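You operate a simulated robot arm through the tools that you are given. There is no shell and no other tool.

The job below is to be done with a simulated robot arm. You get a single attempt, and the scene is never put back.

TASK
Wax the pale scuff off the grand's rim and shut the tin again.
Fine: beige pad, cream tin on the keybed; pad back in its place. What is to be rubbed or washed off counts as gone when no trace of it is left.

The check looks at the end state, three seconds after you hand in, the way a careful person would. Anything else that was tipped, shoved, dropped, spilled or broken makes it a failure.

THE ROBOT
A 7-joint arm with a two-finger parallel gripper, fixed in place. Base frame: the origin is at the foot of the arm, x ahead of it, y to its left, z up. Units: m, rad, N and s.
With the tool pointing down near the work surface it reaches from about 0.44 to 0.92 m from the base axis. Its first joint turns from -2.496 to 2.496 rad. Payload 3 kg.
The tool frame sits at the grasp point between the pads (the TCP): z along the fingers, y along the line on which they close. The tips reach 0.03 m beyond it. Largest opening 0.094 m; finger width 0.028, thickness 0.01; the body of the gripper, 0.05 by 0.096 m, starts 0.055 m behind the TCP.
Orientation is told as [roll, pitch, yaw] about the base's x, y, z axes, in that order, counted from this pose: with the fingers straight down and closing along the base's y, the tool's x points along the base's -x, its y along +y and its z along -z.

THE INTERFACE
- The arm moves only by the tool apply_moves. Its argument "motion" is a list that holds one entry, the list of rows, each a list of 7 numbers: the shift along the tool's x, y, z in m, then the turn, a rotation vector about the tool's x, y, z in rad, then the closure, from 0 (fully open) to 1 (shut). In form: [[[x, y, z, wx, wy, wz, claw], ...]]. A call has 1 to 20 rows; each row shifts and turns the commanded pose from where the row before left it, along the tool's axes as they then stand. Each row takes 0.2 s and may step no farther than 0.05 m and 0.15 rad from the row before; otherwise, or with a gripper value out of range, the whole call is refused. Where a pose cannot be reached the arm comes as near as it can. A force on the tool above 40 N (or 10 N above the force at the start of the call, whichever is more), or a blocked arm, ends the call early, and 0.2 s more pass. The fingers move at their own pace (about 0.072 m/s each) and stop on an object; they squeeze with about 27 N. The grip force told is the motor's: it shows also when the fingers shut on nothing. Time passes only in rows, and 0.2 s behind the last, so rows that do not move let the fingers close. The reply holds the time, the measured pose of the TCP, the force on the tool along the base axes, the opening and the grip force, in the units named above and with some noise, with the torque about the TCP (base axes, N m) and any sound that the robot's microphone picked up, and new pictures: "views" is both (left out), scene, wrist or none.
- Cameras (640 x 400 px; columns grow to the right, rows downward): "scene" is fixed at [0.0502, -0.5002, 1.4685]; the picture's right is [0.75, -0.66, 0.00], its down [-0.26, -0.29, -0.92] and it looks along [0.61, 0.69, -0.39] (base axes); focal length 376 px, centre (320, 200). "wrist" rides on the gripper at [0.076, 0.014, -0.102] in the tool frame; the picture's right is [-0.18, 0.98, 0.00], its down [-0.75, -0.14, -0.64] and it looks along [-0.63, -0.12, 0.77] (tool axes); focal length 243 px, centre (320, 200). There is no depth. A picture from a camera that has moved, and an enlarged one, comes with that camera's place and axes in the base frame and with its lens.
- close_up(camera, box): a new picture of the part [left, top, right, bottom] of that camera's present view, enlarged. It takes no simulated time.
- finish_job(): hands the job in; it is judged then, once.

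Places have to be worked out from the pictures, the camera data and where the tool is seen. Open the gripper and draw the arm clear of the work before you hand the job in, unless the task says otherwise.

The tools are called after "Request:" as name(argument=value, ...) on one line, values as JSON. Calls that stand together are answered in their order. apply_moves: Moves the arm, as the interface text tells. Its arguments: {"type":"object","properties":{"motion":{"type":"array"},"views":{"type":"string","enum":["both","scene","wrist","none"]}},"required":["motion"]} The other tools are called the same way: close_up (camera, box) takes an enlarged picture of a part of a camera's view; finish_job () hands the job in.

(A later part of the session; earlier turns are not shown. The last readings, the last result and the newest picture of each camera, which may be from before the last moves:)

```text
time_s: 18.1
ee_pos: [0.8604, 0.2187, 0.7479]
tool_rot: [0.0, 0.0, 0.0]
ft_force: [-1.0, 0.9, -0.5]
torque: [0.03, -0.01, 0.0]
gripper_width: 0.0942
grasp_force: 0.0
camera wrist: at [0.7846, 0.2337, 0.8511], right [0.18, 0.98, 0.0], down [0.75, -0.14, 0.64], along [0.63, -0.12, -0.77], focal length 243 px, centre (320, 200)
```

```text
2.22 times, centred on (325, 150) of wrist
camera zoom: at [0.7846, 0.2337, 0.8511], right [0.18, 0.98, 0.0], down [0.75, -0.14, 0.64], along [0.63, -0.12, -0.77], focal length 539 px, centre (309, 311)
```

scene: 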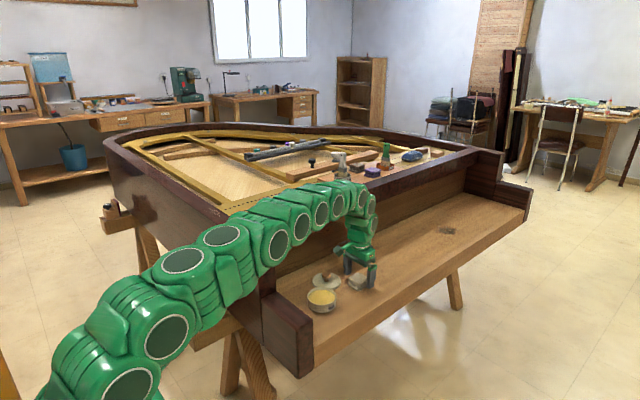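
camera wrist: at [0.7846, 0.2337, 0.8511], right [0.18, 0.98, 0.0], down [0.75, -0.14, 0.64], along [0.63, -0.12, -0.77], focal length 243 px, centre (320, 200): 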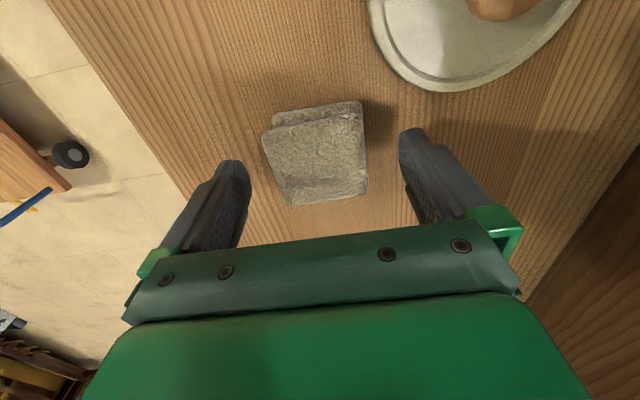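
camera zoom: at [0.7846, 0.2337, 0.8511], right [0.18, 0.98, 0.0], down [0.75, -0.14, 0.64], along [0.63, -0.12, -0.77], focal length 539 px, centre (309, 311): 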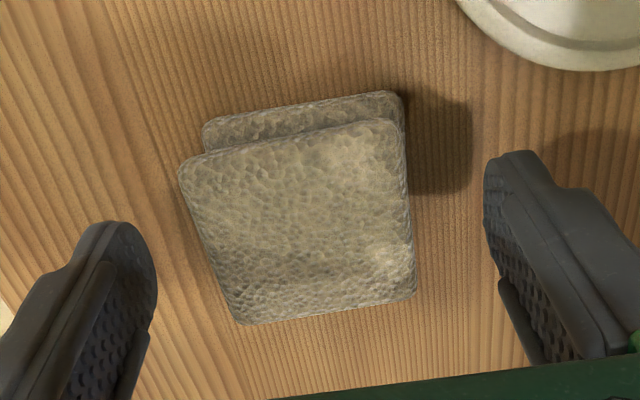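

The pad sits evenly between the fingers. I go 3 mm lower and close on it.

Request:
apply_moves(motion=[[[0, 0, 0.003, 0, 0, 0, 0], [0, 0, 0, 0, 0, 0, 0.3], [0, 0, 0, 0, 0, 0, 0.5], [0, 0, 0, 0, 0, 0, 0.8], [0, 0, 0, 0, 0, 0, 1], [0, 0, 0, 0, 0, 0, 1]]], views="wrist")

Request:
close_up(camera="scene", box=[320, 235, 400, 305])

```text
time_s: 19.4
ee_pos: [0.8607, 0.22, 0.7455]
tool_rot: [0.0, 0.001, 0.0]
ft_force: [-0.1, 0.7, 2.4]
torque: [-0.06, 0.04, 0.0]
gripper_width: 0.0549
grasp_force: 26.9
camera wrist: at [0.7846, 0.2336, 0.8484], right [0.18, 0.98, 0.0], down [0.75, -0.14, 0.64], along [0.63, -0.12, -0.77], focal length 243 px, centre (320, 200)
```

wrist: 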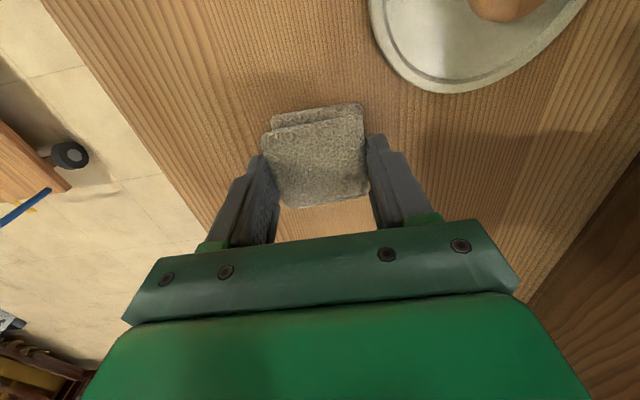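

```text
5.71 times, centred on (360, 270) of scene
camera zoom: at [0.0502, -0.5002, 1.4685], right [0.75, -0.66, 0.0], down [-0.26, -0.29, -0.92], along [0.61, 0.69, -0.39], focal length 2146 px, centre (91, -200)
```

zoom: 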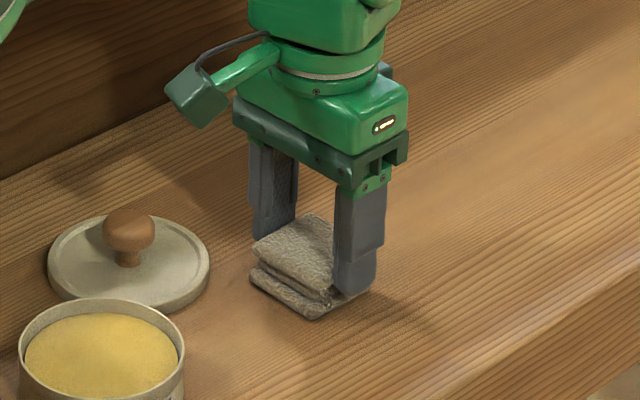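

The pad is gripped at 55 mm width with 27 N. I lift it straight up and check that all of it comes along.

Request:
apply_moves(motion=[[[0, 0, -0.005, 0, 0, 0, 1], [0, 0, -0.02, 0, 0, 0, 1], [0, 0, -0.03, 0, 0, 0, 1], [0, 0, -0.03, 0, 0, 0, 1], [0, 0, 0, 0, 0, 0, 1]]], views="both")

Request:
close_up(camera="scene", box=[300, 210, 412, 310])

```text
time_s: 20.6
ee_pos: [0.8612, 0.2171, 0.8302]
tool_rot: [0.0, 0.001, 0.001]
ft_force: [0.0, 1.3, -0.7]
torque: [-0.01, 0.01, 0.0]
gripper_width: 0.0548
grasp_force: 26.7
camera wrist: at [0.7848, 0.2323, 0.9333], right [0.18, 0.98, 0.0], down [0.75, -0.14, 0.64], along [0.63, -0.12, -0.77], focal length 243 px, centre (320, 200)
```

scene: 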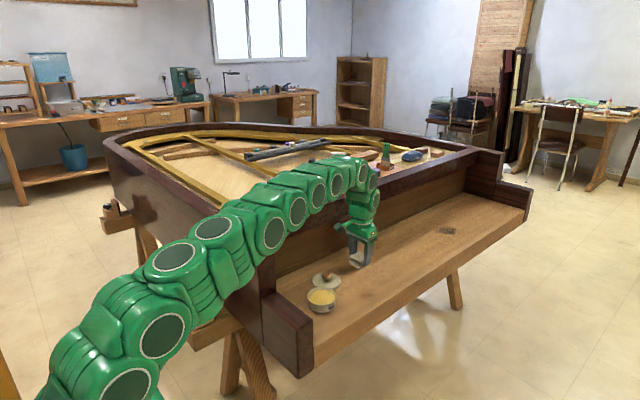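
wrist: 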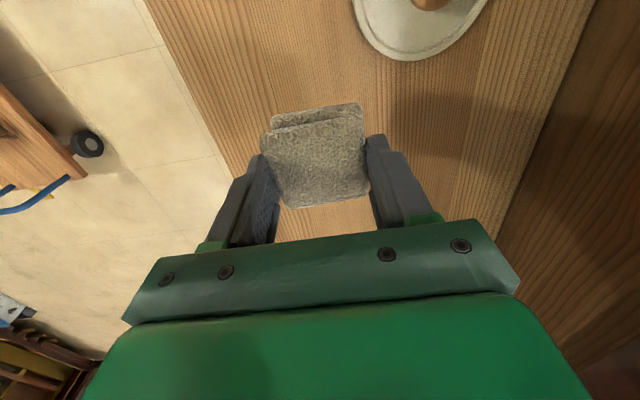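

```text
4.00 times, centred on (356, 260) of scene
camera zoom: at [0.0502, -0.5002, 1.4685], right [0.75, -0.66, 0.0], down [-0.26, -0.29, -0.92], along [0.61, 0.69, -0.39], focal length 1502 px, centre (176, -40)
```

zoom: 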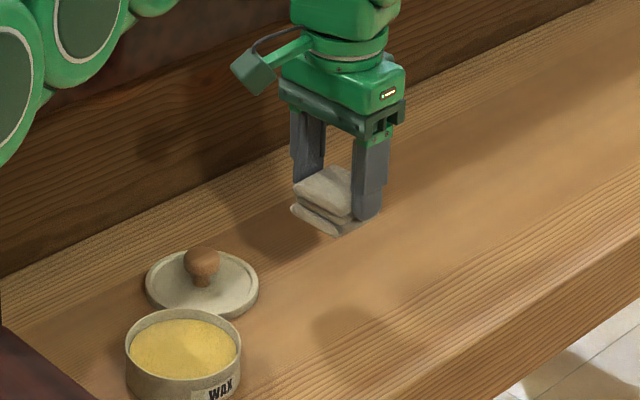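

The pad is held whole. I carry it over the open tin at (0.702, 0.229).

Request:
apply_moves(motion=[[[0.0398, 0.0028, 0, 0, 0, 0, 1], [0.0398, 0.0028, 0, 0, 0, 0, 1], [0.0398, 0.0028, 0, 0, 0, 0, 1], [0.0398, 0.0028, 0, 0, 0, 0, 1], [0, 0, 0, 0, 0, 0, 1], [0, 0, 0, 0, 0, 0, 1]]], views="both")

Request:
close_up(camera="scene", box=[280, 220, 380, 320])

Request:
close_up(camera="wrist", box=[220, 20, 420, 220])

```text
time_s: 22.1
ee_pos: [0.701, 0.2303, 0.8274]
tool_rot: [0.0, -0.002, 0.0]
ft_force: [0.3, -0.3, -0.6]
torque: [0.0, -0.02, 0.03]
gripper_width: 0.0548
grasp_force: 26.6
camera wrist: at [0.6249, 0.2442, 0.9315], right [0.18, 0.98, 0.0], down [0.75, -0.14, 0.64], along [0.63, -0.12, -0.77], focal length 243 px, centre (320, 200)
```

scene: 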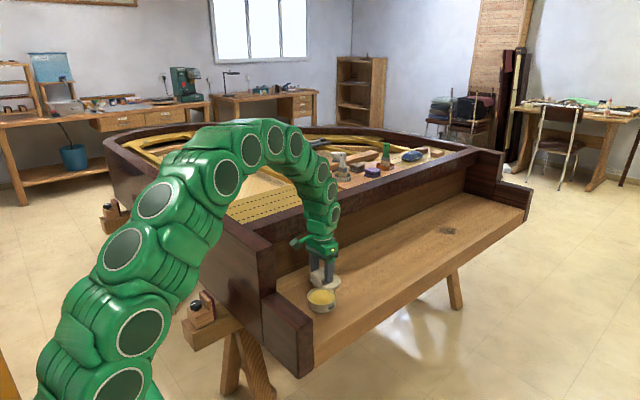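
wrist: 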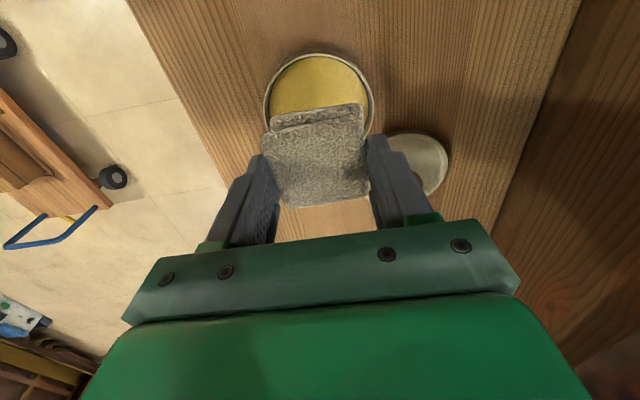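

```text
4.00 times, centred on (330, 270) of scene
camera zoom: at [0.0502, -0.5002, 1.4685], right [0.75, -0.66, 0.0], down [-0.26, -0.29, -0.92], along [0.61, 0.69, -0.39], focal length 1502 px, centre (280, -80)
```

zoom: 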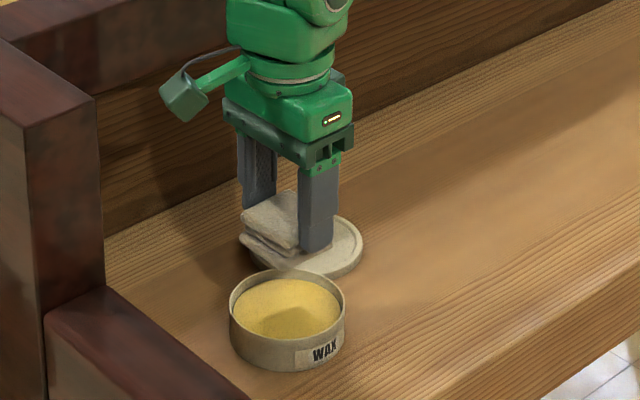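

```text
2.00 times, centred on (320, 120) of wrist
camera zoom: at [0.6249, 0.2442, 0.9315], right [0.18, 0.98, 0.0], down [0.75, -0.14, 0.64], along [0.63, -0.12, -0.77], focal length 485 px, centre (320, 360)
```

zoom: 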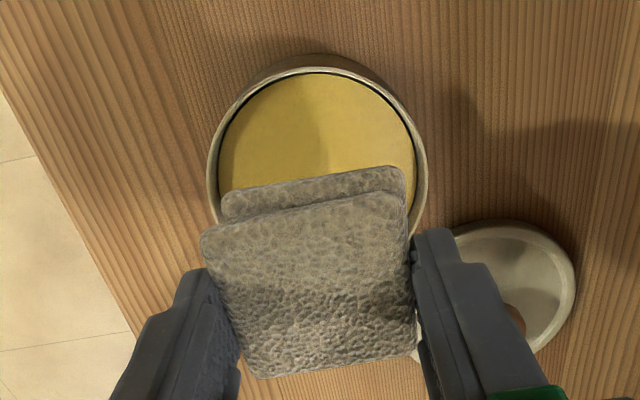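

The pad is centred over the wax. I zoom in to judge how far the pad protrudes below the finger tips and how deep the wax lies below the tin's rim.

Request:
close_up(camera="scene", box=[305, 255, 353, 287])

Request:
close_up(camera="scene", box=[300, 280, 348, 316])

Request:
close_up(camera="wrist", box=[250, 40, 390, 140])

```text
12.50 times, centred on (329, 271) of scene
camera zoom: at [0.0502, -0.5002, 1.4685], right [0.75, -0.66, 0.0], down [-0.26, -0.29, -0.92], along [0.61, 0.69, -0.39], focal length 4695 px, centre (208, -688)
```

zoom: 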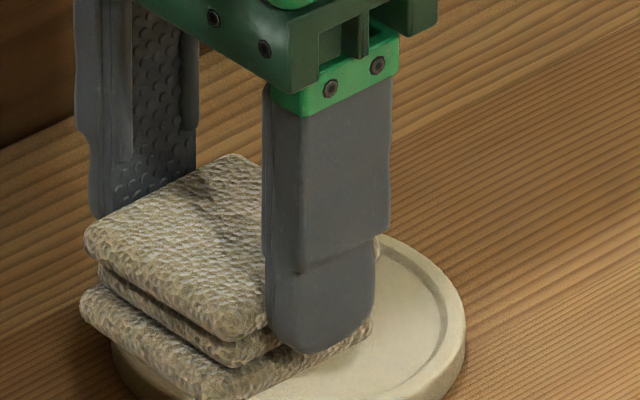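

```text
11.11 times, centred on (324, 298) of scene
camera zoom: at [0.0502, -0.5002, 1.4685], right [0.75, -0.66, 0.0], down [-0.26, -0.29, -0.92], along [0.61, 0.69, -0.39], focal length 4173 px, centre (276, -889)
```

zoom: 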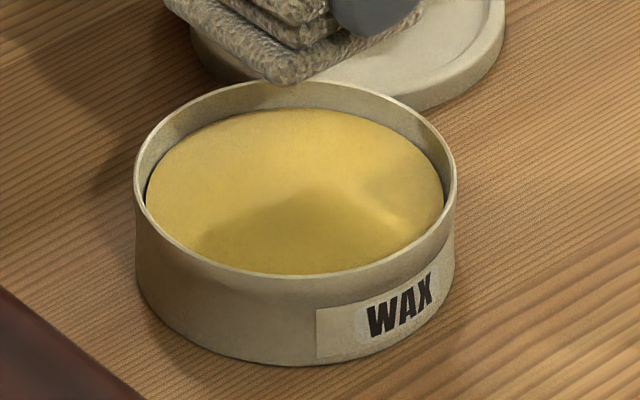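

```text
4.00 times, centred on (320, 90) of wrist
camera zoom: at [0.6249, 0.2442, 0.9315], right [0.18, 0.98, 0.0], down [0.75, -0.14, 0.64], along [0.63, -0.12, -0.77], focal length 970 px, centre (320, 640)
```

zoom: 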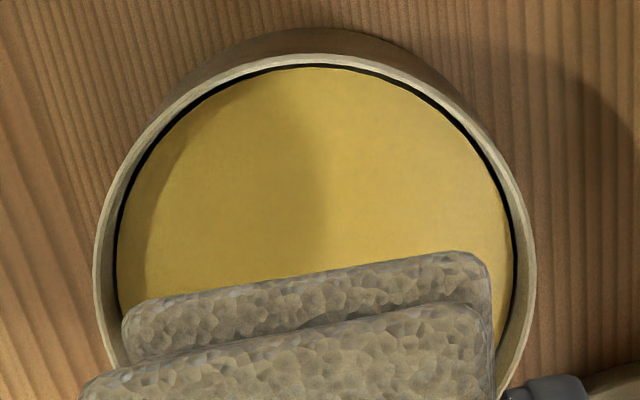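

The tin's inner radius (~44 mm) leaves room for pad and fingers. The wax is ~8 mm below the rim, and the pad protrudes ~8 mm below the tips. I lower carefully toward the wax, expecting contact near z≈0.764.

Request:
apply_moves(motion=[[[0, -0.001, 0.025, 0, 0, 0, 1], [0, 0, 0.02, 0, 0, 0, 1], [0, 0, 0.01, 0, 0, 0, 1], [0, 0, 0.003, 0, 0, 0, 1], [0, 0, 0, 0, 0, 0, 1]]], views="wrist")

Request:
close_up(camera="scene", box=[296, 255, 352, 315])

```text
time_s: 23.2
ee_pos: [0.7016, 0.2287, 0.7728]
tool_rot: [-0.001, -0.003, 0.0]
ft_force: [0.6, -0.9, 0.0]
torque: [0.0, 0.0, 0.0]
gripper_width: 0.0549
grasp_force: 27.1
camera wrist: at [0.6252, 0.2436, 0.8746], right [0.18, 0.98, 0.0], down [0.75, -0.14, 0.64], along [0.63, -0.12, -0.77], focal length 243 px, centre (320, 200)
```

wrist: 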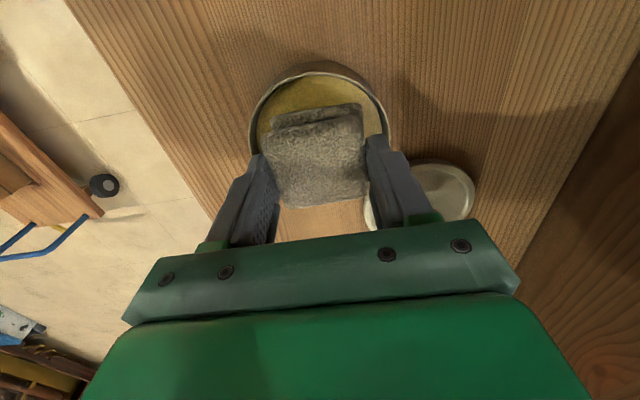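

```text
6.67 times, centred on (324, 285) of scene
camera zoom: at [0.0502, -0.5002, 1.4685], right [0.75, -0.66, 0.0], down [-0.26, -0.29, -0.92], along [0.61, 0.69, -0.39], focal length 2504 px, centre (293, -367)
```

zoom: 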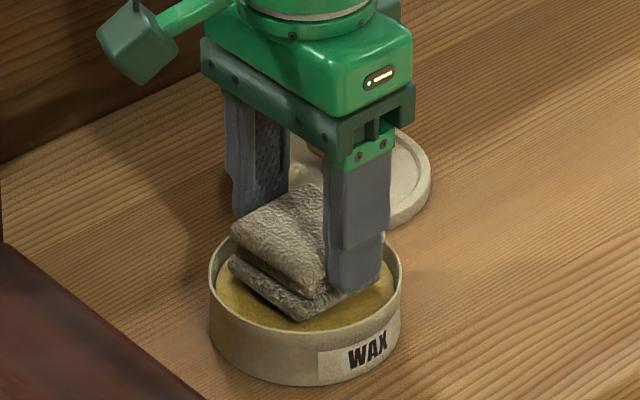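

Well-centred with even clearance. I creep down in small steps and watch the force for contact with the wax.

Request:
apply_moves(motion=[[[0, 0, 0.002, 0, 0, 0, 1], [0, 0, 0.0015, 0, 0, 0, 1], [0, 0, 0.0015, 0, 0, 0, 1], [0, 0, 0, 0, 0, 0, 1]]], views="none")

Request:
apply_moves(motion=[[[0, 0, 0.001, 0, 0, 0, 1], [0, 0, 0.001, 0, 0, 0, 1], [0, 0, 0, 0, 0, 0, 1]]], views="none")

```text
time_s: 24.2
ee_pos: [0.7024, 0.2291, 0.7677]
tool_rot: [0.002, -0.004, 0.001]
ft_force: [-6.3, -3.9, 34.0]
torque: [-0.24, 0.39, -0.01]
gripper_width: 0.0548
grasp_force: 27.0
```

```text
time_s: 25.1
ee_pos: [0.7013, 0.23, 0.7661]
tool_rot: [0.001, -0.002, -0.001]
ft_force: [6.8, -1.1, 37.4]
torque: [-0.06, -0.26, -0.04]
gripper_width: 0.055
grasp_force: 27.0
```

Contact is made, now 37 N vertical. I look at what is touching before doing anything else.

Request:
close_up(camera="scene", box=[296, 255, 352, 315])

Request:
close_up(camera="wrist", box=[220, 40, 420, 220])

```text
6.67 times, centred on (324, 285) of scene
camera zoom: at [0.0502, -0.5002, 1.4685], right [0.75, -0.66, 0.0], down [-0.26, -0.29, -0.92], along [0.61, 0.69, -0.39], focal length 2504 px, centre (293, -367)
```

zoom: 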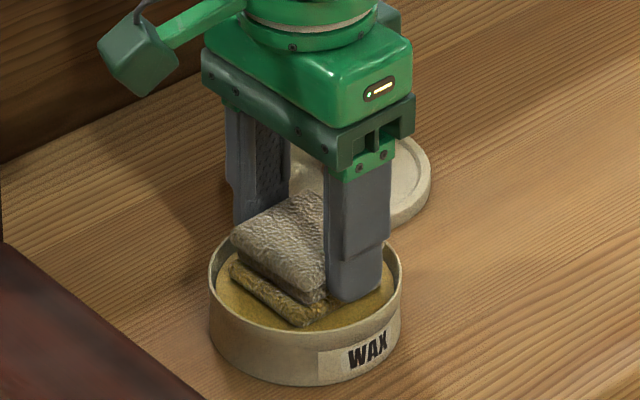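

```text
2.22 times, centred on (320, 130) of wrist
camera zoom: at [0.6255, 0.2438, 0.8685], right [0.18, 0.98, 0.0], down [0.75, -0.14, 0.64], along [0.63, -0.12, -0.77], focal length 539 px, centre (320, 356)
```

zoom: 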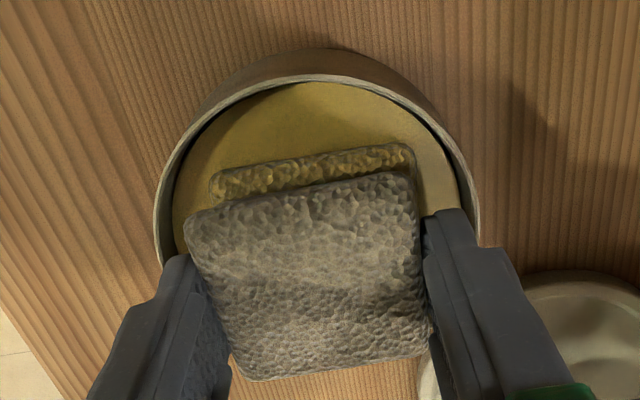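

The bottom layer of the pad has turned wax-yellow, so it's loaded. I lift straight out of the tin.

Request:
apply_moves(motion=[[[0, 0, -0.003, 0, 0, 0, 1], [0, 0, -0.005, 0, 0, 0, 1], [0, 0, -0.01, 0, 0, 0, 1], [0, 0, -0.03, 0, 0, 0, 1], [0, 0, -0.03, 0, 0, 0, 1], [0, 0, 0, 0, 0, 0, 1]]], views="both")

Request:
close_up(camera="scene", box=[280, 220, 380, 320])

```text
time_s: 26.4
ee_pos: [0.7008, 0.2289, 0.8418]
tool_rot: [0.001, 0.0, 0.0]
ft_force: [0.4, 0.0, -0.5]
torque: [0.0, 0.0, 0.0]
gripper_width: 0.0551
grasp_force: 26.9
camera wrist: at [0.6253, 0.2432, 0.9452], right [0.18, 0.98, 0.0], down [0.75, -0.14, 0.64], along [0.63, -0.12, -0.77], focal length 243 px, centre (320, 200)
```

scene: 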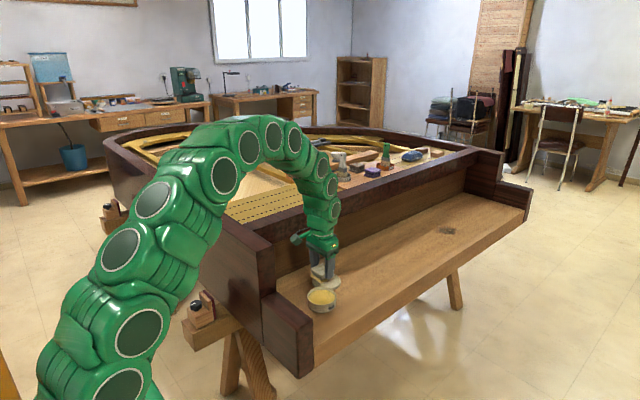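
wrist: 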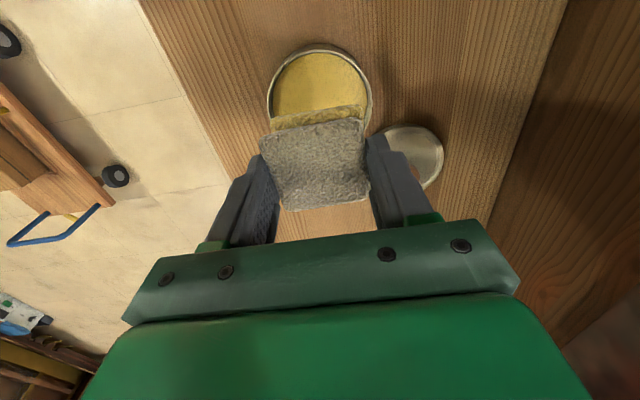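

```text
4.00 times, centred on (330, 270) of scene
camera zoom: at [0.0502, -0.5002, 1.4685], right [0.75, -0.66, 0.0], down [-0.26, -0.29, -0.92], along [0.61, 0.69, -0.39], focal length 1502 px, centre (280, -80)
```

zoom: 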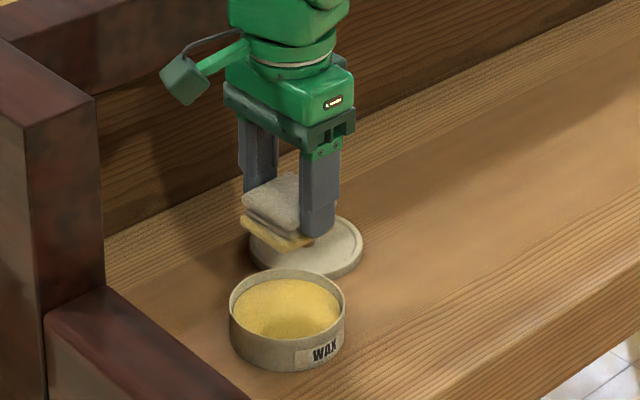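

The waxed pad is clear and the tin hasn't moved. I raise to z≈1.06, then swing over to above the scuff at (0.532, 0.578).

Request:
apply_moves(motion=[[[0, 0, -0.044, 0, 0, 0, 1], [0, 0, -0.044, 0, 0, 0, 1], [0, 0, -0.044, 0, 0, 0, 1], [0, 0, -0.044, 0, 0, 0, 1], [0, 0, -0.044, 0, 0, 0, 1], [0.0188, 0.0388, 0, 0, 0, 0, 1], [0.0188, 0.0388, 0, 0, 0, 0, 1], [0.0188, 0.0388, 0, 0, 0, 0, 1], [0.0188, 0.0388, 0, 0, 0, 0, 1], [0.0188, 0.0388, 0, 0, 0, 0, 1], [0.0188, 0.0388, 0, 0, 0, 0, 1], [0.0188, 0.0388, 0, 0, 0, 0, 1], [0.0188, 0.0388, 0, 0, 0, 0, 1], [0.0188, 0.0388, 0, 0, 0, 0, 1], [0, 0, 0, 0, 0, 0, 1]]], views="both")

Request:
close_up(camera="scene", box=[160, 130, 288, 240])

```text
time_s: 29.6
ee_pos: [0.5337, 0.5773, 1.0622]
tool_rot: [0.0, 0.0, -0.001]
ft_force: [0.8, 0.2, 0.2]
torque: [-0.02, -0.02, -0.03]
gripper_width: 0.055
grasp_force: 27.2
camera wrist: at [0.457, 0.5926, 1.1654], right [0.18, 0.98, 0.0], down [0.75, -0.14, 0.64], along [0.63, -0.12, -0.77], focal length 243 px, centre (320, 200)
```

scene: 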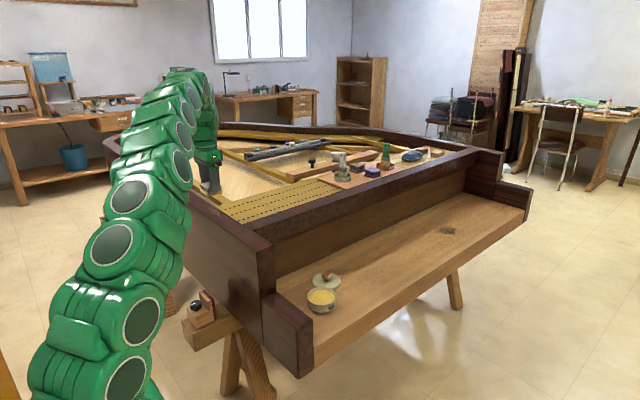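
wrist: 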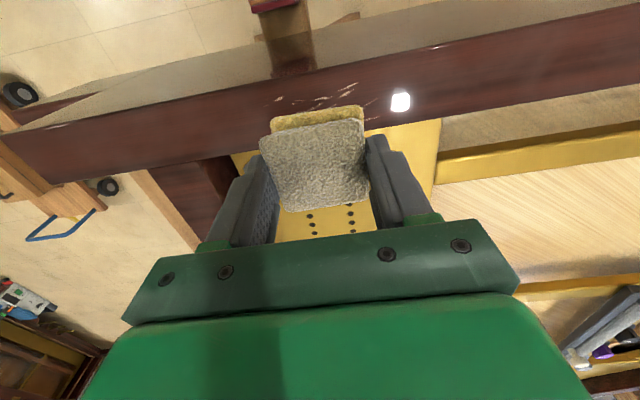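

```text
3.64 times, centred on (224, 185) of scene
camera zoom: at [0.0502, -0.5002, 1.4685], right [0.75, -0.66, 0.0], down [-0.26, -0.29, -0.92], along [0.61, 0.69, -0.39], focal length 1366 px, centre (669, 254)
```

zoom: 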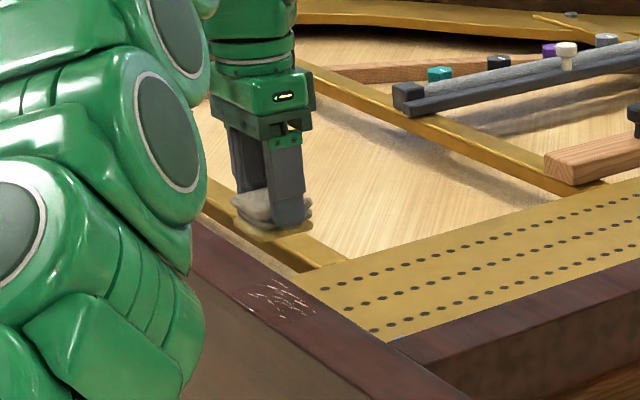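

I zoom in on the wrist view to refine the scuff and rim-edge positions relative to the pad.

Request:
close_up(camera="wrist", box=[240, 60, 420, 180])

Request:
close_up(camera="wrist", box=[265, 75, 375, 125])

```text
3.33 times, centred on (330, 120) of wrist
camera zoom: at [0.457, 0.5926, 1.1654], right [0.18, 0.98, 0.0], down [0.75, -0.14, 0.64], along [0.63, -0.12, -0.77], focal length 809 px, centre (287, 467)
```

zoom: 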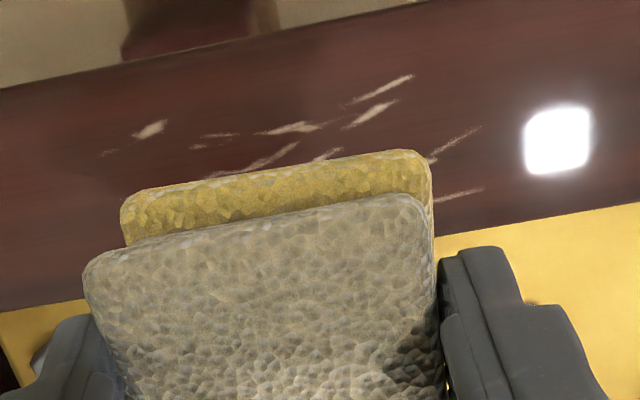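

```text
5.82 times, centred on (320, 100) of wrist
camera zoom: at [0.457, 0.5926, 1.1654], right [0.18, 0.98, 0.0], down [0.75, -0.14, 0.64], along [0.63, -0.12, -0.77], focal length 1412 px, centre (320, 782)
```

zoom: 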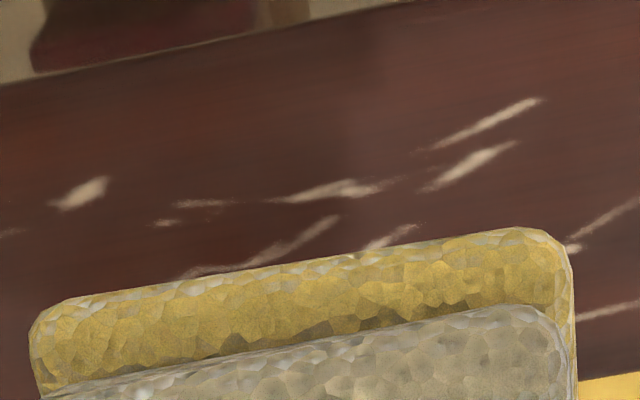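

The wrist view agrees: rim x 0.500–0.559, scuff x 0.513–0.552 and y 0.53–0.63, so the pad covers the scuff's full width in a lengthwise stroke. I lower to just above the rim, then feel for contact in small steps.

Request:
apply_moves(motion=[[[0.001, 0, 0.03, 0, 0, 0, 1], [0, 0, 0.025, 0, 0, 0, 1], [0, 0, 0.01, 0, 0, 0, 1], [0, 0, 0, 0, 0, 0, 1], [0, 0, 0, 0, 0, 0, 1]]], views="wrist")

Request:
close_up(camera="scene", box=[180, 165, 260, 230])

```text
time_s: 30.9
ee_pos: [0.5305, 0.5783, 0.9986]
tool_rot: [-0.001, 0.0, 0.0]
ft_force: [0.3, 0.5, -0.6]
torque: [0.03, 0.0, -0.01]
gripper_width: 0.0551
grasp_force: 26.7
camera wrist: at [0.4552, 0.5928, 1.1008], right [0.18, 0.98, 0.0], down [0.75, -0.14, 0.64], along [0.63, -0.12, -0.77], focal length 243 px, centre (320, 200)
```

wrist: 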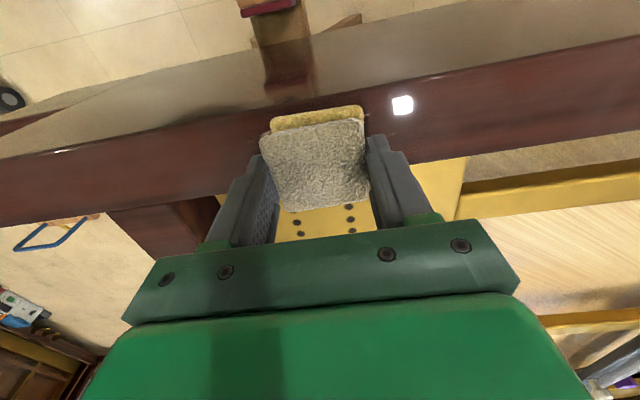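

```text
6.15 times, centred on (220, 198) of scene
camera zoom: at [0.0502, -0.5002, 1.4685], right [0.75, -0.66, 0.0], down [-0.26, -0.29, -0.92], along [0.61, 0.69, -0.39], focal length 2311 px, centre (935, 215)
```

zoom: 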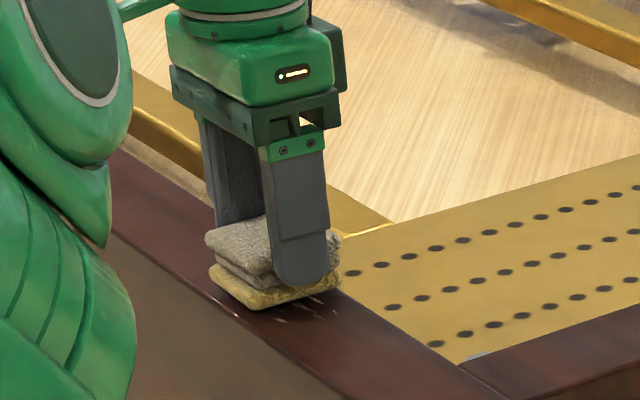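

Pad is near the rim, still unloaded. I creep down in 1.5–2 mm increments.

Request:
apply_moves(motion=[[[0, 0, 0.002, 0, 0, 0, 1], [0, 0, 0.002, 0, 0, 0, 1], [0, 0, 0, 0, 0, 0, 1]]], views="none")

Request:
apply_moves(motion=[[[0, 0, 0.0015, 0, 0, 0, 1], [0, 0, 0.0005, 0, 0, 0, 1], [0, 0, 0, 0, 0, 0, 1]]], views="none")

```text
time_s: 31.6
ee_pos: [0.5311, 0.5788, 0.9932]
tool_rot: [0.0, 0.001, 0.0]
ft_force: [-0.1, 0.1, -0.9]
torque: [0.0, 0.01, 0.01]
gripper_width: 0.0547
grasp_force: 27.2
```

```text
time_s: 32.5
ee_pos: [0.5311, 0.5778, 0.9927]
tool_rot: [0.001, -0.002, 0.001]
ft_force: [-1.3, -1.5, 17.0]
torque: [-0.2, 0.03, -0.02]
gripper_width: 0.0547
grasp_force: 27.5
```

Contact at 17 N with the rim — a good rubbing pressure. I make lengthwise strokes from y≈0.51 to 0.64 and back.

Request:
apply_moves(motion=[[[0, 0.013, 0, 0, 0, 0, 1], [0, 0.013, 0, 0, 0, 0, 1], [0, 0.013, 0, 0, 0, 0, 1], [0, 0.013, 0, 0, 0, 0, 1], [0, 0.013, 0, 0, 0, 0, 1], [0, -0.013, 0, 0, 0, 0, 1], [0, -0.013, 0, 0, 0, 0, 1], [0, -0.013, 0, 0, 0, 0, 1], [0, -0.013, 0, 0, 0, 0, 1], [0, -0.013, 0, 0, 0, 0, 1], [0, -0.013, 0, 0, 0, 0, 1], [0, -0.013, 0, 0, 0, 0, 1], [0, -0.013, 0, 0, 0, 0, 1], [0, -0.013, 0, 0, 0, 0, 1], [0, -0.013, 0, 0, 0, 0, 1], [0, 0, 0, 0, 0, 0, 1]]], views="both")

Request:
close_up(camera="scene", box=[180, 165, 260, 230])

```text
time_s: 35.9
ee_pos: [0.5308, 0.5133, 0.9919]
tool_rot: [0.0, -0.001, -0.001]
ft_force: [-0.9, 10.8, 27.4]
torque: [0.37, 0.03, 0.01]
gripper_width: 0.0551
grasp_force: 27.3
camera wrist: at [0.4547, 0.5277, 1.0951], right [0.18, 0.98, 0.0], down [0.75, -0.14, 0.64], along [0.63, -0.12, -0.77], focal length 243 px, centre (320, 200)
```

scene: 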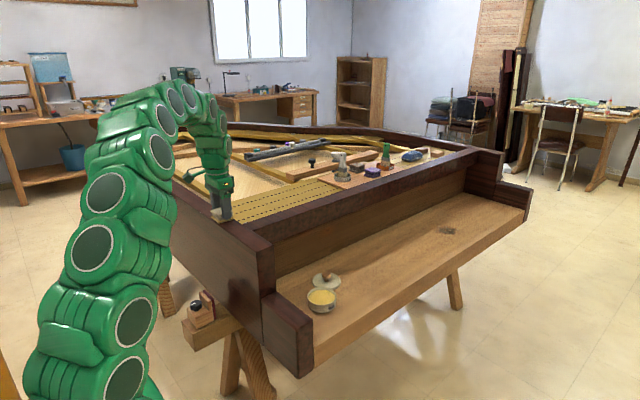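
wrist: 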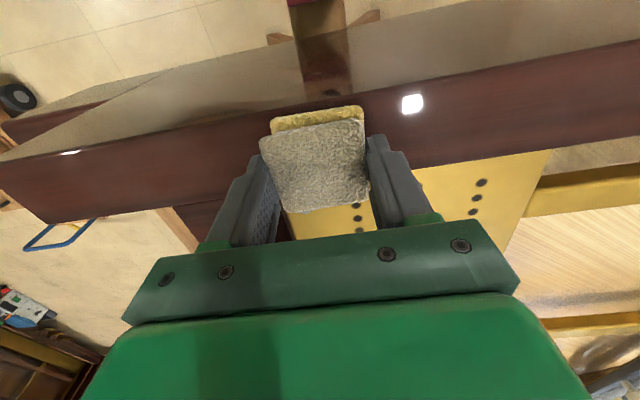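

```text
6.15 times, centred on (220, 198) of scene
camera zoom: at [0.0502, -0.5002, 1.4685], right [0.75, -0.66, 0.0], down [-0.26, -0.29, -0.92], along [0.61, 0.69, -0.39], focal length 2311 px, centre (935, 215)
```

zoom: 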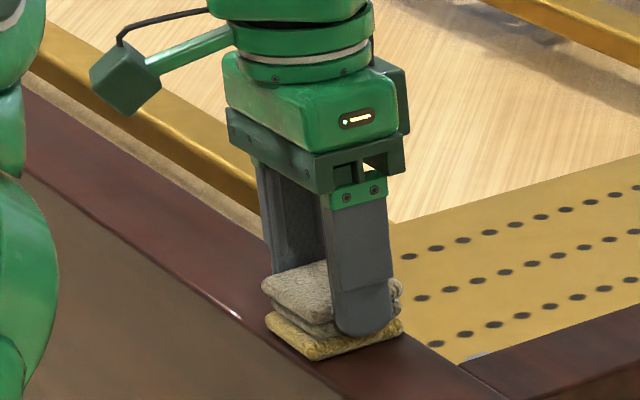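

The scuff already looks gone where visible. I make another pair of strokes, shifted a few millimetres toward the inner and outer edges, with slightly less pressure.

Request:
apply_moves(motion=[[[-0.004, 0, -0.0005, 0, 0, 0, 1], [0, 0.014, 0, 0, 0, 0, 1], [0, 0.014, 0, 0, 0, 0, 1], [0, 0.014, 0, 0, 0, 0, 1], [0, 0.014, 0, 0, 0, 0, 1], [0, 0.014, 0, 0, 0, 0, 1], [0, 0.014, 0, 0, 0, 0, 1], [0, 0.014, 0, 0, 0, 0, 1], [0, 0.014, 0, 0, 0, 0, 1], [0, 0.014, 0, 0, 0, 0, 1], [0.005, 0, 0, 0, 0, 0, 1], [0, -0.014, 0, 0, 0, 0, 1], [0, -0.014, 0, 0, 0, 0, 1], [0, -0.014, 0, 0, 0, 0, 1], [0, -0.014, 0, 0, 0, 0, 1], [0, -0.014, 0, 0, 0, 0, 1], [0, -0.014, 0, 0, 0, 0, 1], [0, -0.014, 0, 0, 0, 0, 1], [0, -0.014, 0, 0, 0, 0, 1], [0, -0.014, 0, 0, 0, 0, 1]]], views="wrist")

Request:
close_up(camera="scene", box=[180, 165, 260, 230])

```text
time_s: 40.0
ee_pos: [0.5299, 0.5134, 0.9913]
tool_rot: [0.0, -0.001, 0.001]
ft_force: [0.4, 3.0, 5.0]
torque: [0.08, -0.02, 0.03]
gripper_width: 0.0548
grasp_force: 27.5
camera wrist: at [0.4538, 0.5278, 1.0949], right [0.18, 0.98, 0.0], down [0.75, -0.14, 0.64], along [0.63, -0.12, -0.77], focal length 243 px, centre (320, 200)
```

wrist: 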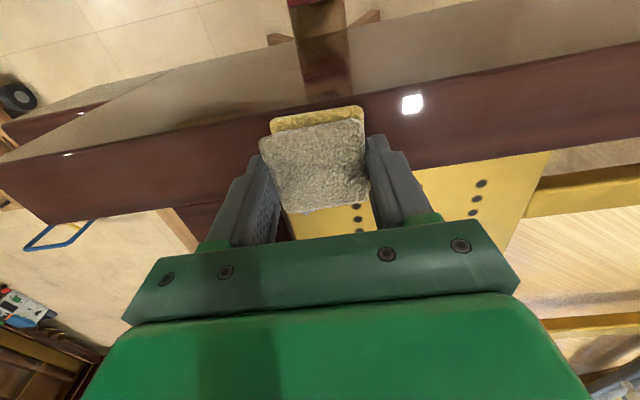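

```text
6.15 times, centred on (220, 198) of scene
camera zoom: at [0.0502, -0.5002, 1.4685], right [0.75, -0.66, 0.0], down [-0.26, -0.29, -0.92], along [0.61, 0.69, -0.39], focal length 2311 px, centre (935, 215)
```

zoom: 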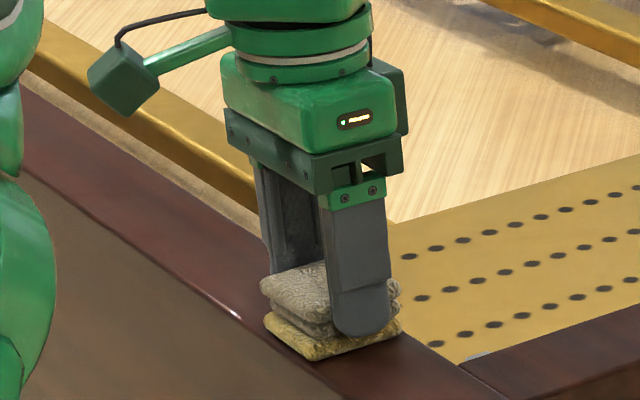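

Force has dropped to 5 N after the strokes. I lift off and shift inward so both cameras see the rubbed area.

Request:
apply_moves(motion=[[[0, 0, -0.01, 0, 0, 0, 1], [0, 0, -0.03, 0, 0, 0, 1], [0, 0, -0.03, 0, 0, 0, 1], [-0.035, 0.025, 0, 0, 0, 0, 1], [-0.035, 0.025, 0, 0, 0, 0, 1], [0, 0, 0, 0, 0, 0, 1]]], views="both")

Request:
close_up(camera="scene", box=[192, 195, 240, 225])

Request:
close_up(camera="wrist", box=[220, 20, 420, 120])

```text
time_s: 41.5
ee_pos: [0.6015, 0.5618, 1.0635]
tool_rot: [0.002, -0.003, -0.001]
ft_force: [-0.1, -0.5, -0.2]
torque: [-0.02, -0.02, 0.01]
gripper_width: 0.0549
grasp_force: 26.9
camera wrist: at [0.5247, 0.5774, 1.1658], right [0.18, 0.98, 0.0], down [0.75, -0.14, 0.64], along [0.63, -0.12, -0.77], focal length 243 px, centre (320, 200)
```

scene: 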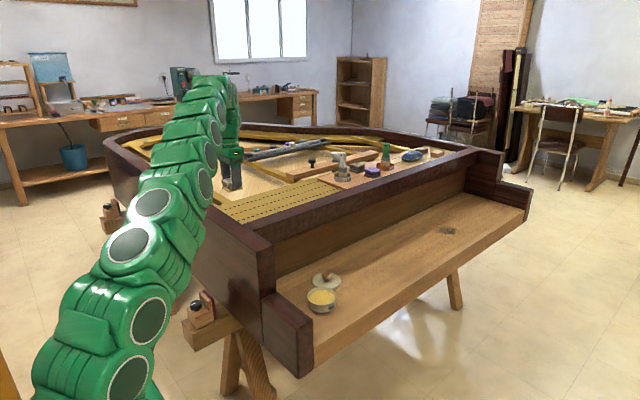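
wrist: 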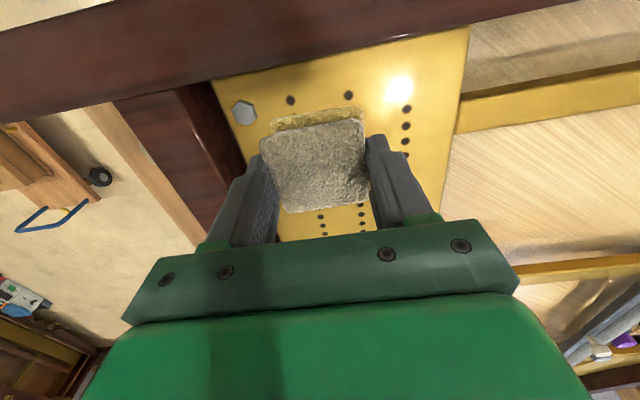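

```text
13.33 times, centred on (216, 210) of scene
camera zoom: at [0.0502, -0.5002, 1.4685], right [0.75, -0.66, 0.0], down [-0.26, -0.29, -0.92], along [0.61, 0.69, -0.39], focal length 5008 px, centre (1707, 67)
```

zoom: 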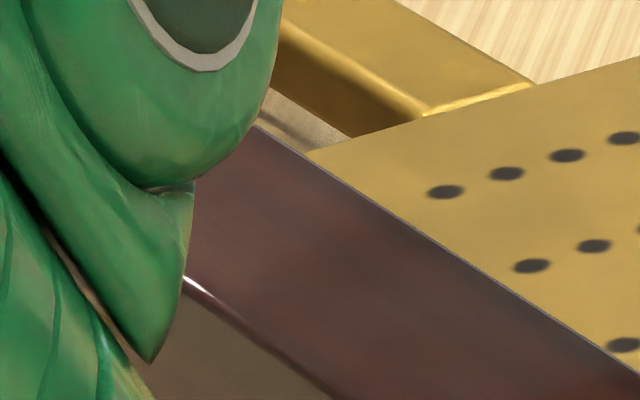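

```text
3.20 times, centred on (320, 70) of wrist
camera zoom: at [0.5247, 0.5774, 1.1658], right [0.18, 0.98, 0.0], down [0.75, -0.14, 0.64], along [0.63, -0.12, -0.77], focal length 776 px, centre (320, 616)
```

zoom: 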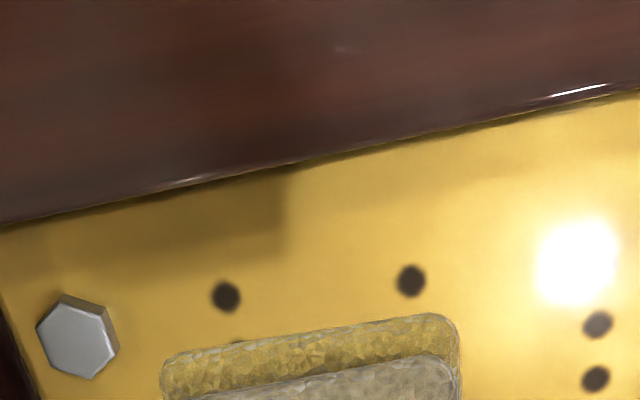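

Almost everything is gone, but there's a faint pale spot in the wrist view near (0.54, 0.58). I zoom in to check whether it's residue or reflection.

Request:
close_up(camera="wrist", box=[290, 15, 370, 60])

Request:
close_up(camera="wrist", box=[200, 0, 440, 80])

Request:
close_up(camera="scene", box=[205, 200, 229, 216])

```text
8.00 times, centred on (330, 38) of wrist
camera zoom: at [0.5247, 0.5774, 1.1658], right [0.18, 0.98, 0.0], down [0.75, -0.14, 0.64], along [0.63, -0.12, -0.77], focal length 1941 px, centre (240, 1500)
```

zoom: 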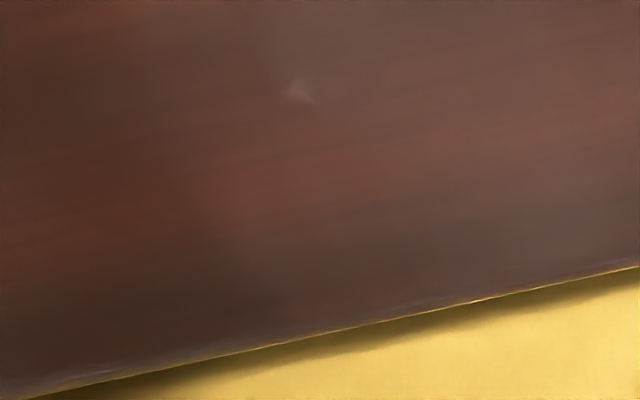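

```text
2.67 times, centred on (320, 40) of wrist
camera zoom: at [0.5247, 0.5774, 1.1658], right [0.18, 0.98, 0.0], down [0.75, -0.14, 0.64], along [0.63, -0.12, -0.77], focal length 647 px, centre (320, 627)
```

zoom: 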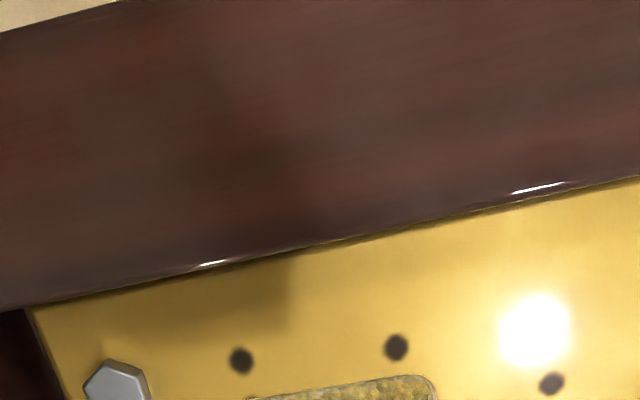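

```text
16.00 times, centred on (217, 208) of scene
camera zoom: at [0.0502, -0.5002, 1.4685], right [0.75, -0.66, 0.0], down [-0.26, -0.29, -0.92], along [0.61, 0.69, -0.39], focal length 6009 px, centre (1968, 72)
```

zoom: 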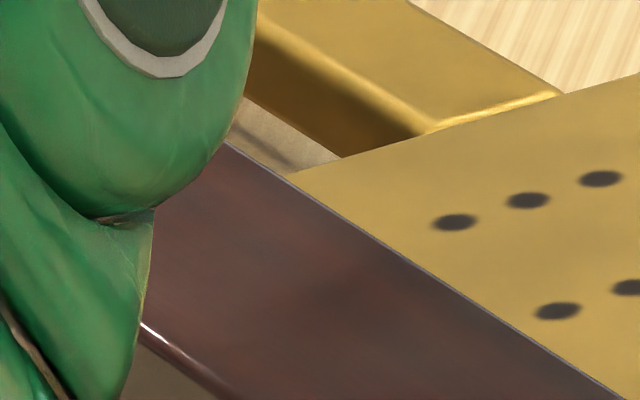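

The faint spot shifts between renders of the same view, so it seems to be image noise or a reflection. I check from a second, different viewpoint to be sure.

Request:
apply_moves(motion=[[[-0.01, -0.04, 0.01, 0, 0, 0, 1], [-0.01, -0.04, 0.01, 0, 0, 0, 1], [0, 0, 0, 0, 0, 0, 1]]], views="both")

Request:
close_up(camera="wrist", box=[300, 0, 540, 100])

Request:
close_up(camera="wrist", box=[360, 0, 480, 60])

Request:
close_up(camera="scene", box=[192, 195, 240, 225])

```text
time_s: 42.2
ee_pos: [0.6191, 0.4824, 1.0424]
tool_rot: [0.001, -0.003, 0.001]
ft_force: [-0.6, -0.3, -0.4]
torque: [0.03, 0.02, -0.01]
gripper_width: 0.0548
grasp_force: 27.1
camera wrist: at [0.5446, 0.497, 1.1449], right [0.18, 0.98, 0.0], down [0.75, -0.14, 0.64], along [0.63, -0.12, -0.77], focal length 243 px, centre (320, 200)
```

scene: 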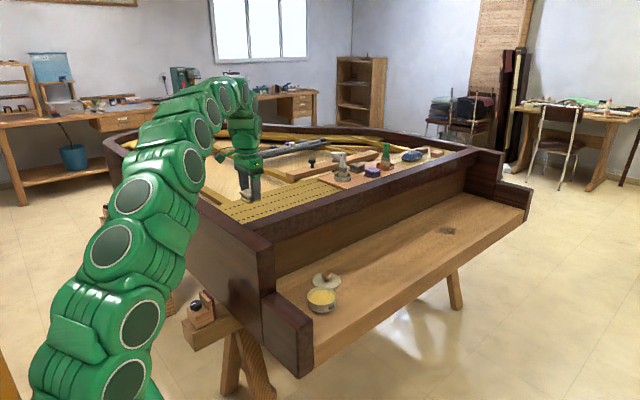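
wrist: 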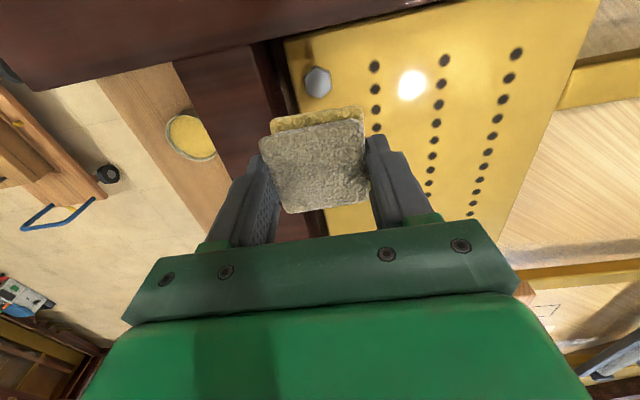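

```text
2.67 times, centred on (420, 50) of wrist
camera zoom: at [0.5446, 0.497, 1.1449], right [0.18, 0.98, 0.0], down [0.75, -0.14, 0.64], along [0.63, -0.12, -0.77], focal length 647 px, centre (53, 600)
```

zoom: 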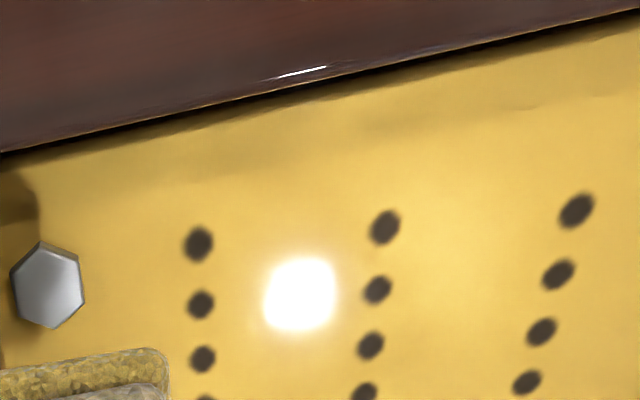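

```text
5.33 times, centred on (420, 30) of wrist
camera zoom: at [0.5446, 0.497, 1.1449], right [0.18, 0.98, 0.0], down [0.75, -0.14, 0.64], along [0.63, -0.12, -0.77], focal length 1294 px, centre (-213, 1107)
```

zoom: 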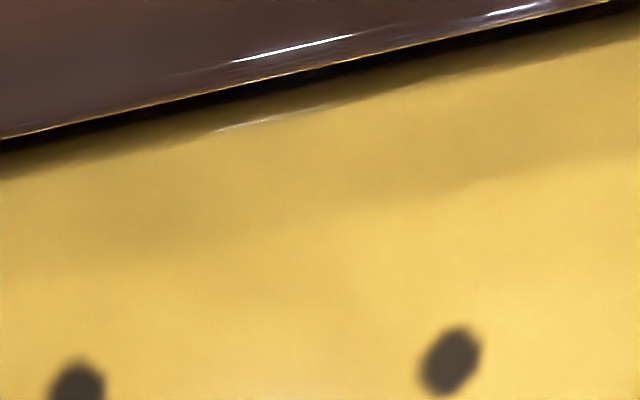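

```text
13.33 times, centred on (216, 210) of scene
camera zoom: at [0.0502, -0.5002, 1.4685], right [0.75, -0.66, 0.0], down [-0.26, -0.29, -0.92], along [0.61, 0.69, -0.39], focal length 5008 px, centre (1707, 67)
```

zoom: 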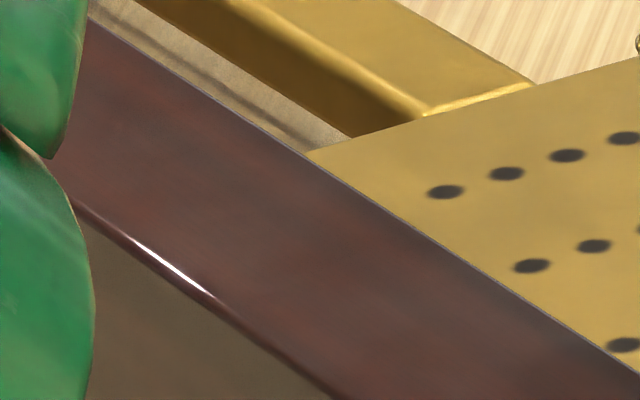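

The scene camera now sees the whole scuff area, and it is clean. One more, deeper zoom to be certain.

Request:
close_up(camera="scene", box=[200, 203, 224, 219])

Request:
close_up(camera="scene", box=[180, 180, 276, 245])

```text
16.00 times, centred on (212, 211) of scene
camera zoom: at [0.0502, -0.5002, 1.4685], right [0.75, -0.66, 0.0], down [-0.26, -0.29, -0.92], along [0.61, 0.69, -0.39], focal length 6009 px, centre (2048, 24)
```

zoom: 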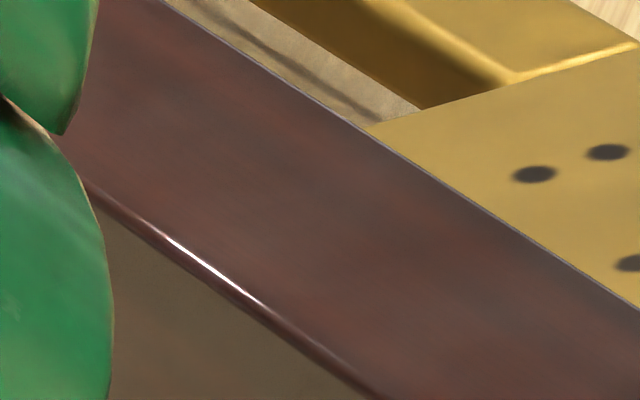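

```text
6.15 times, centred on (228, 212) of scene
camera zoom: at [0.0502, -0.5002, 1.4685], right [0.75, -0.66, 0.0], down [-0.26, -0.29, -0.92], along [0.61, 0.69, -0.39], focal length 2311 px, centre (886, 123)
```

zoom: 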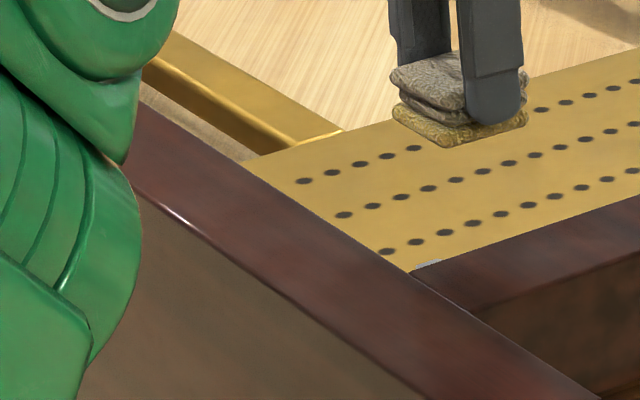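

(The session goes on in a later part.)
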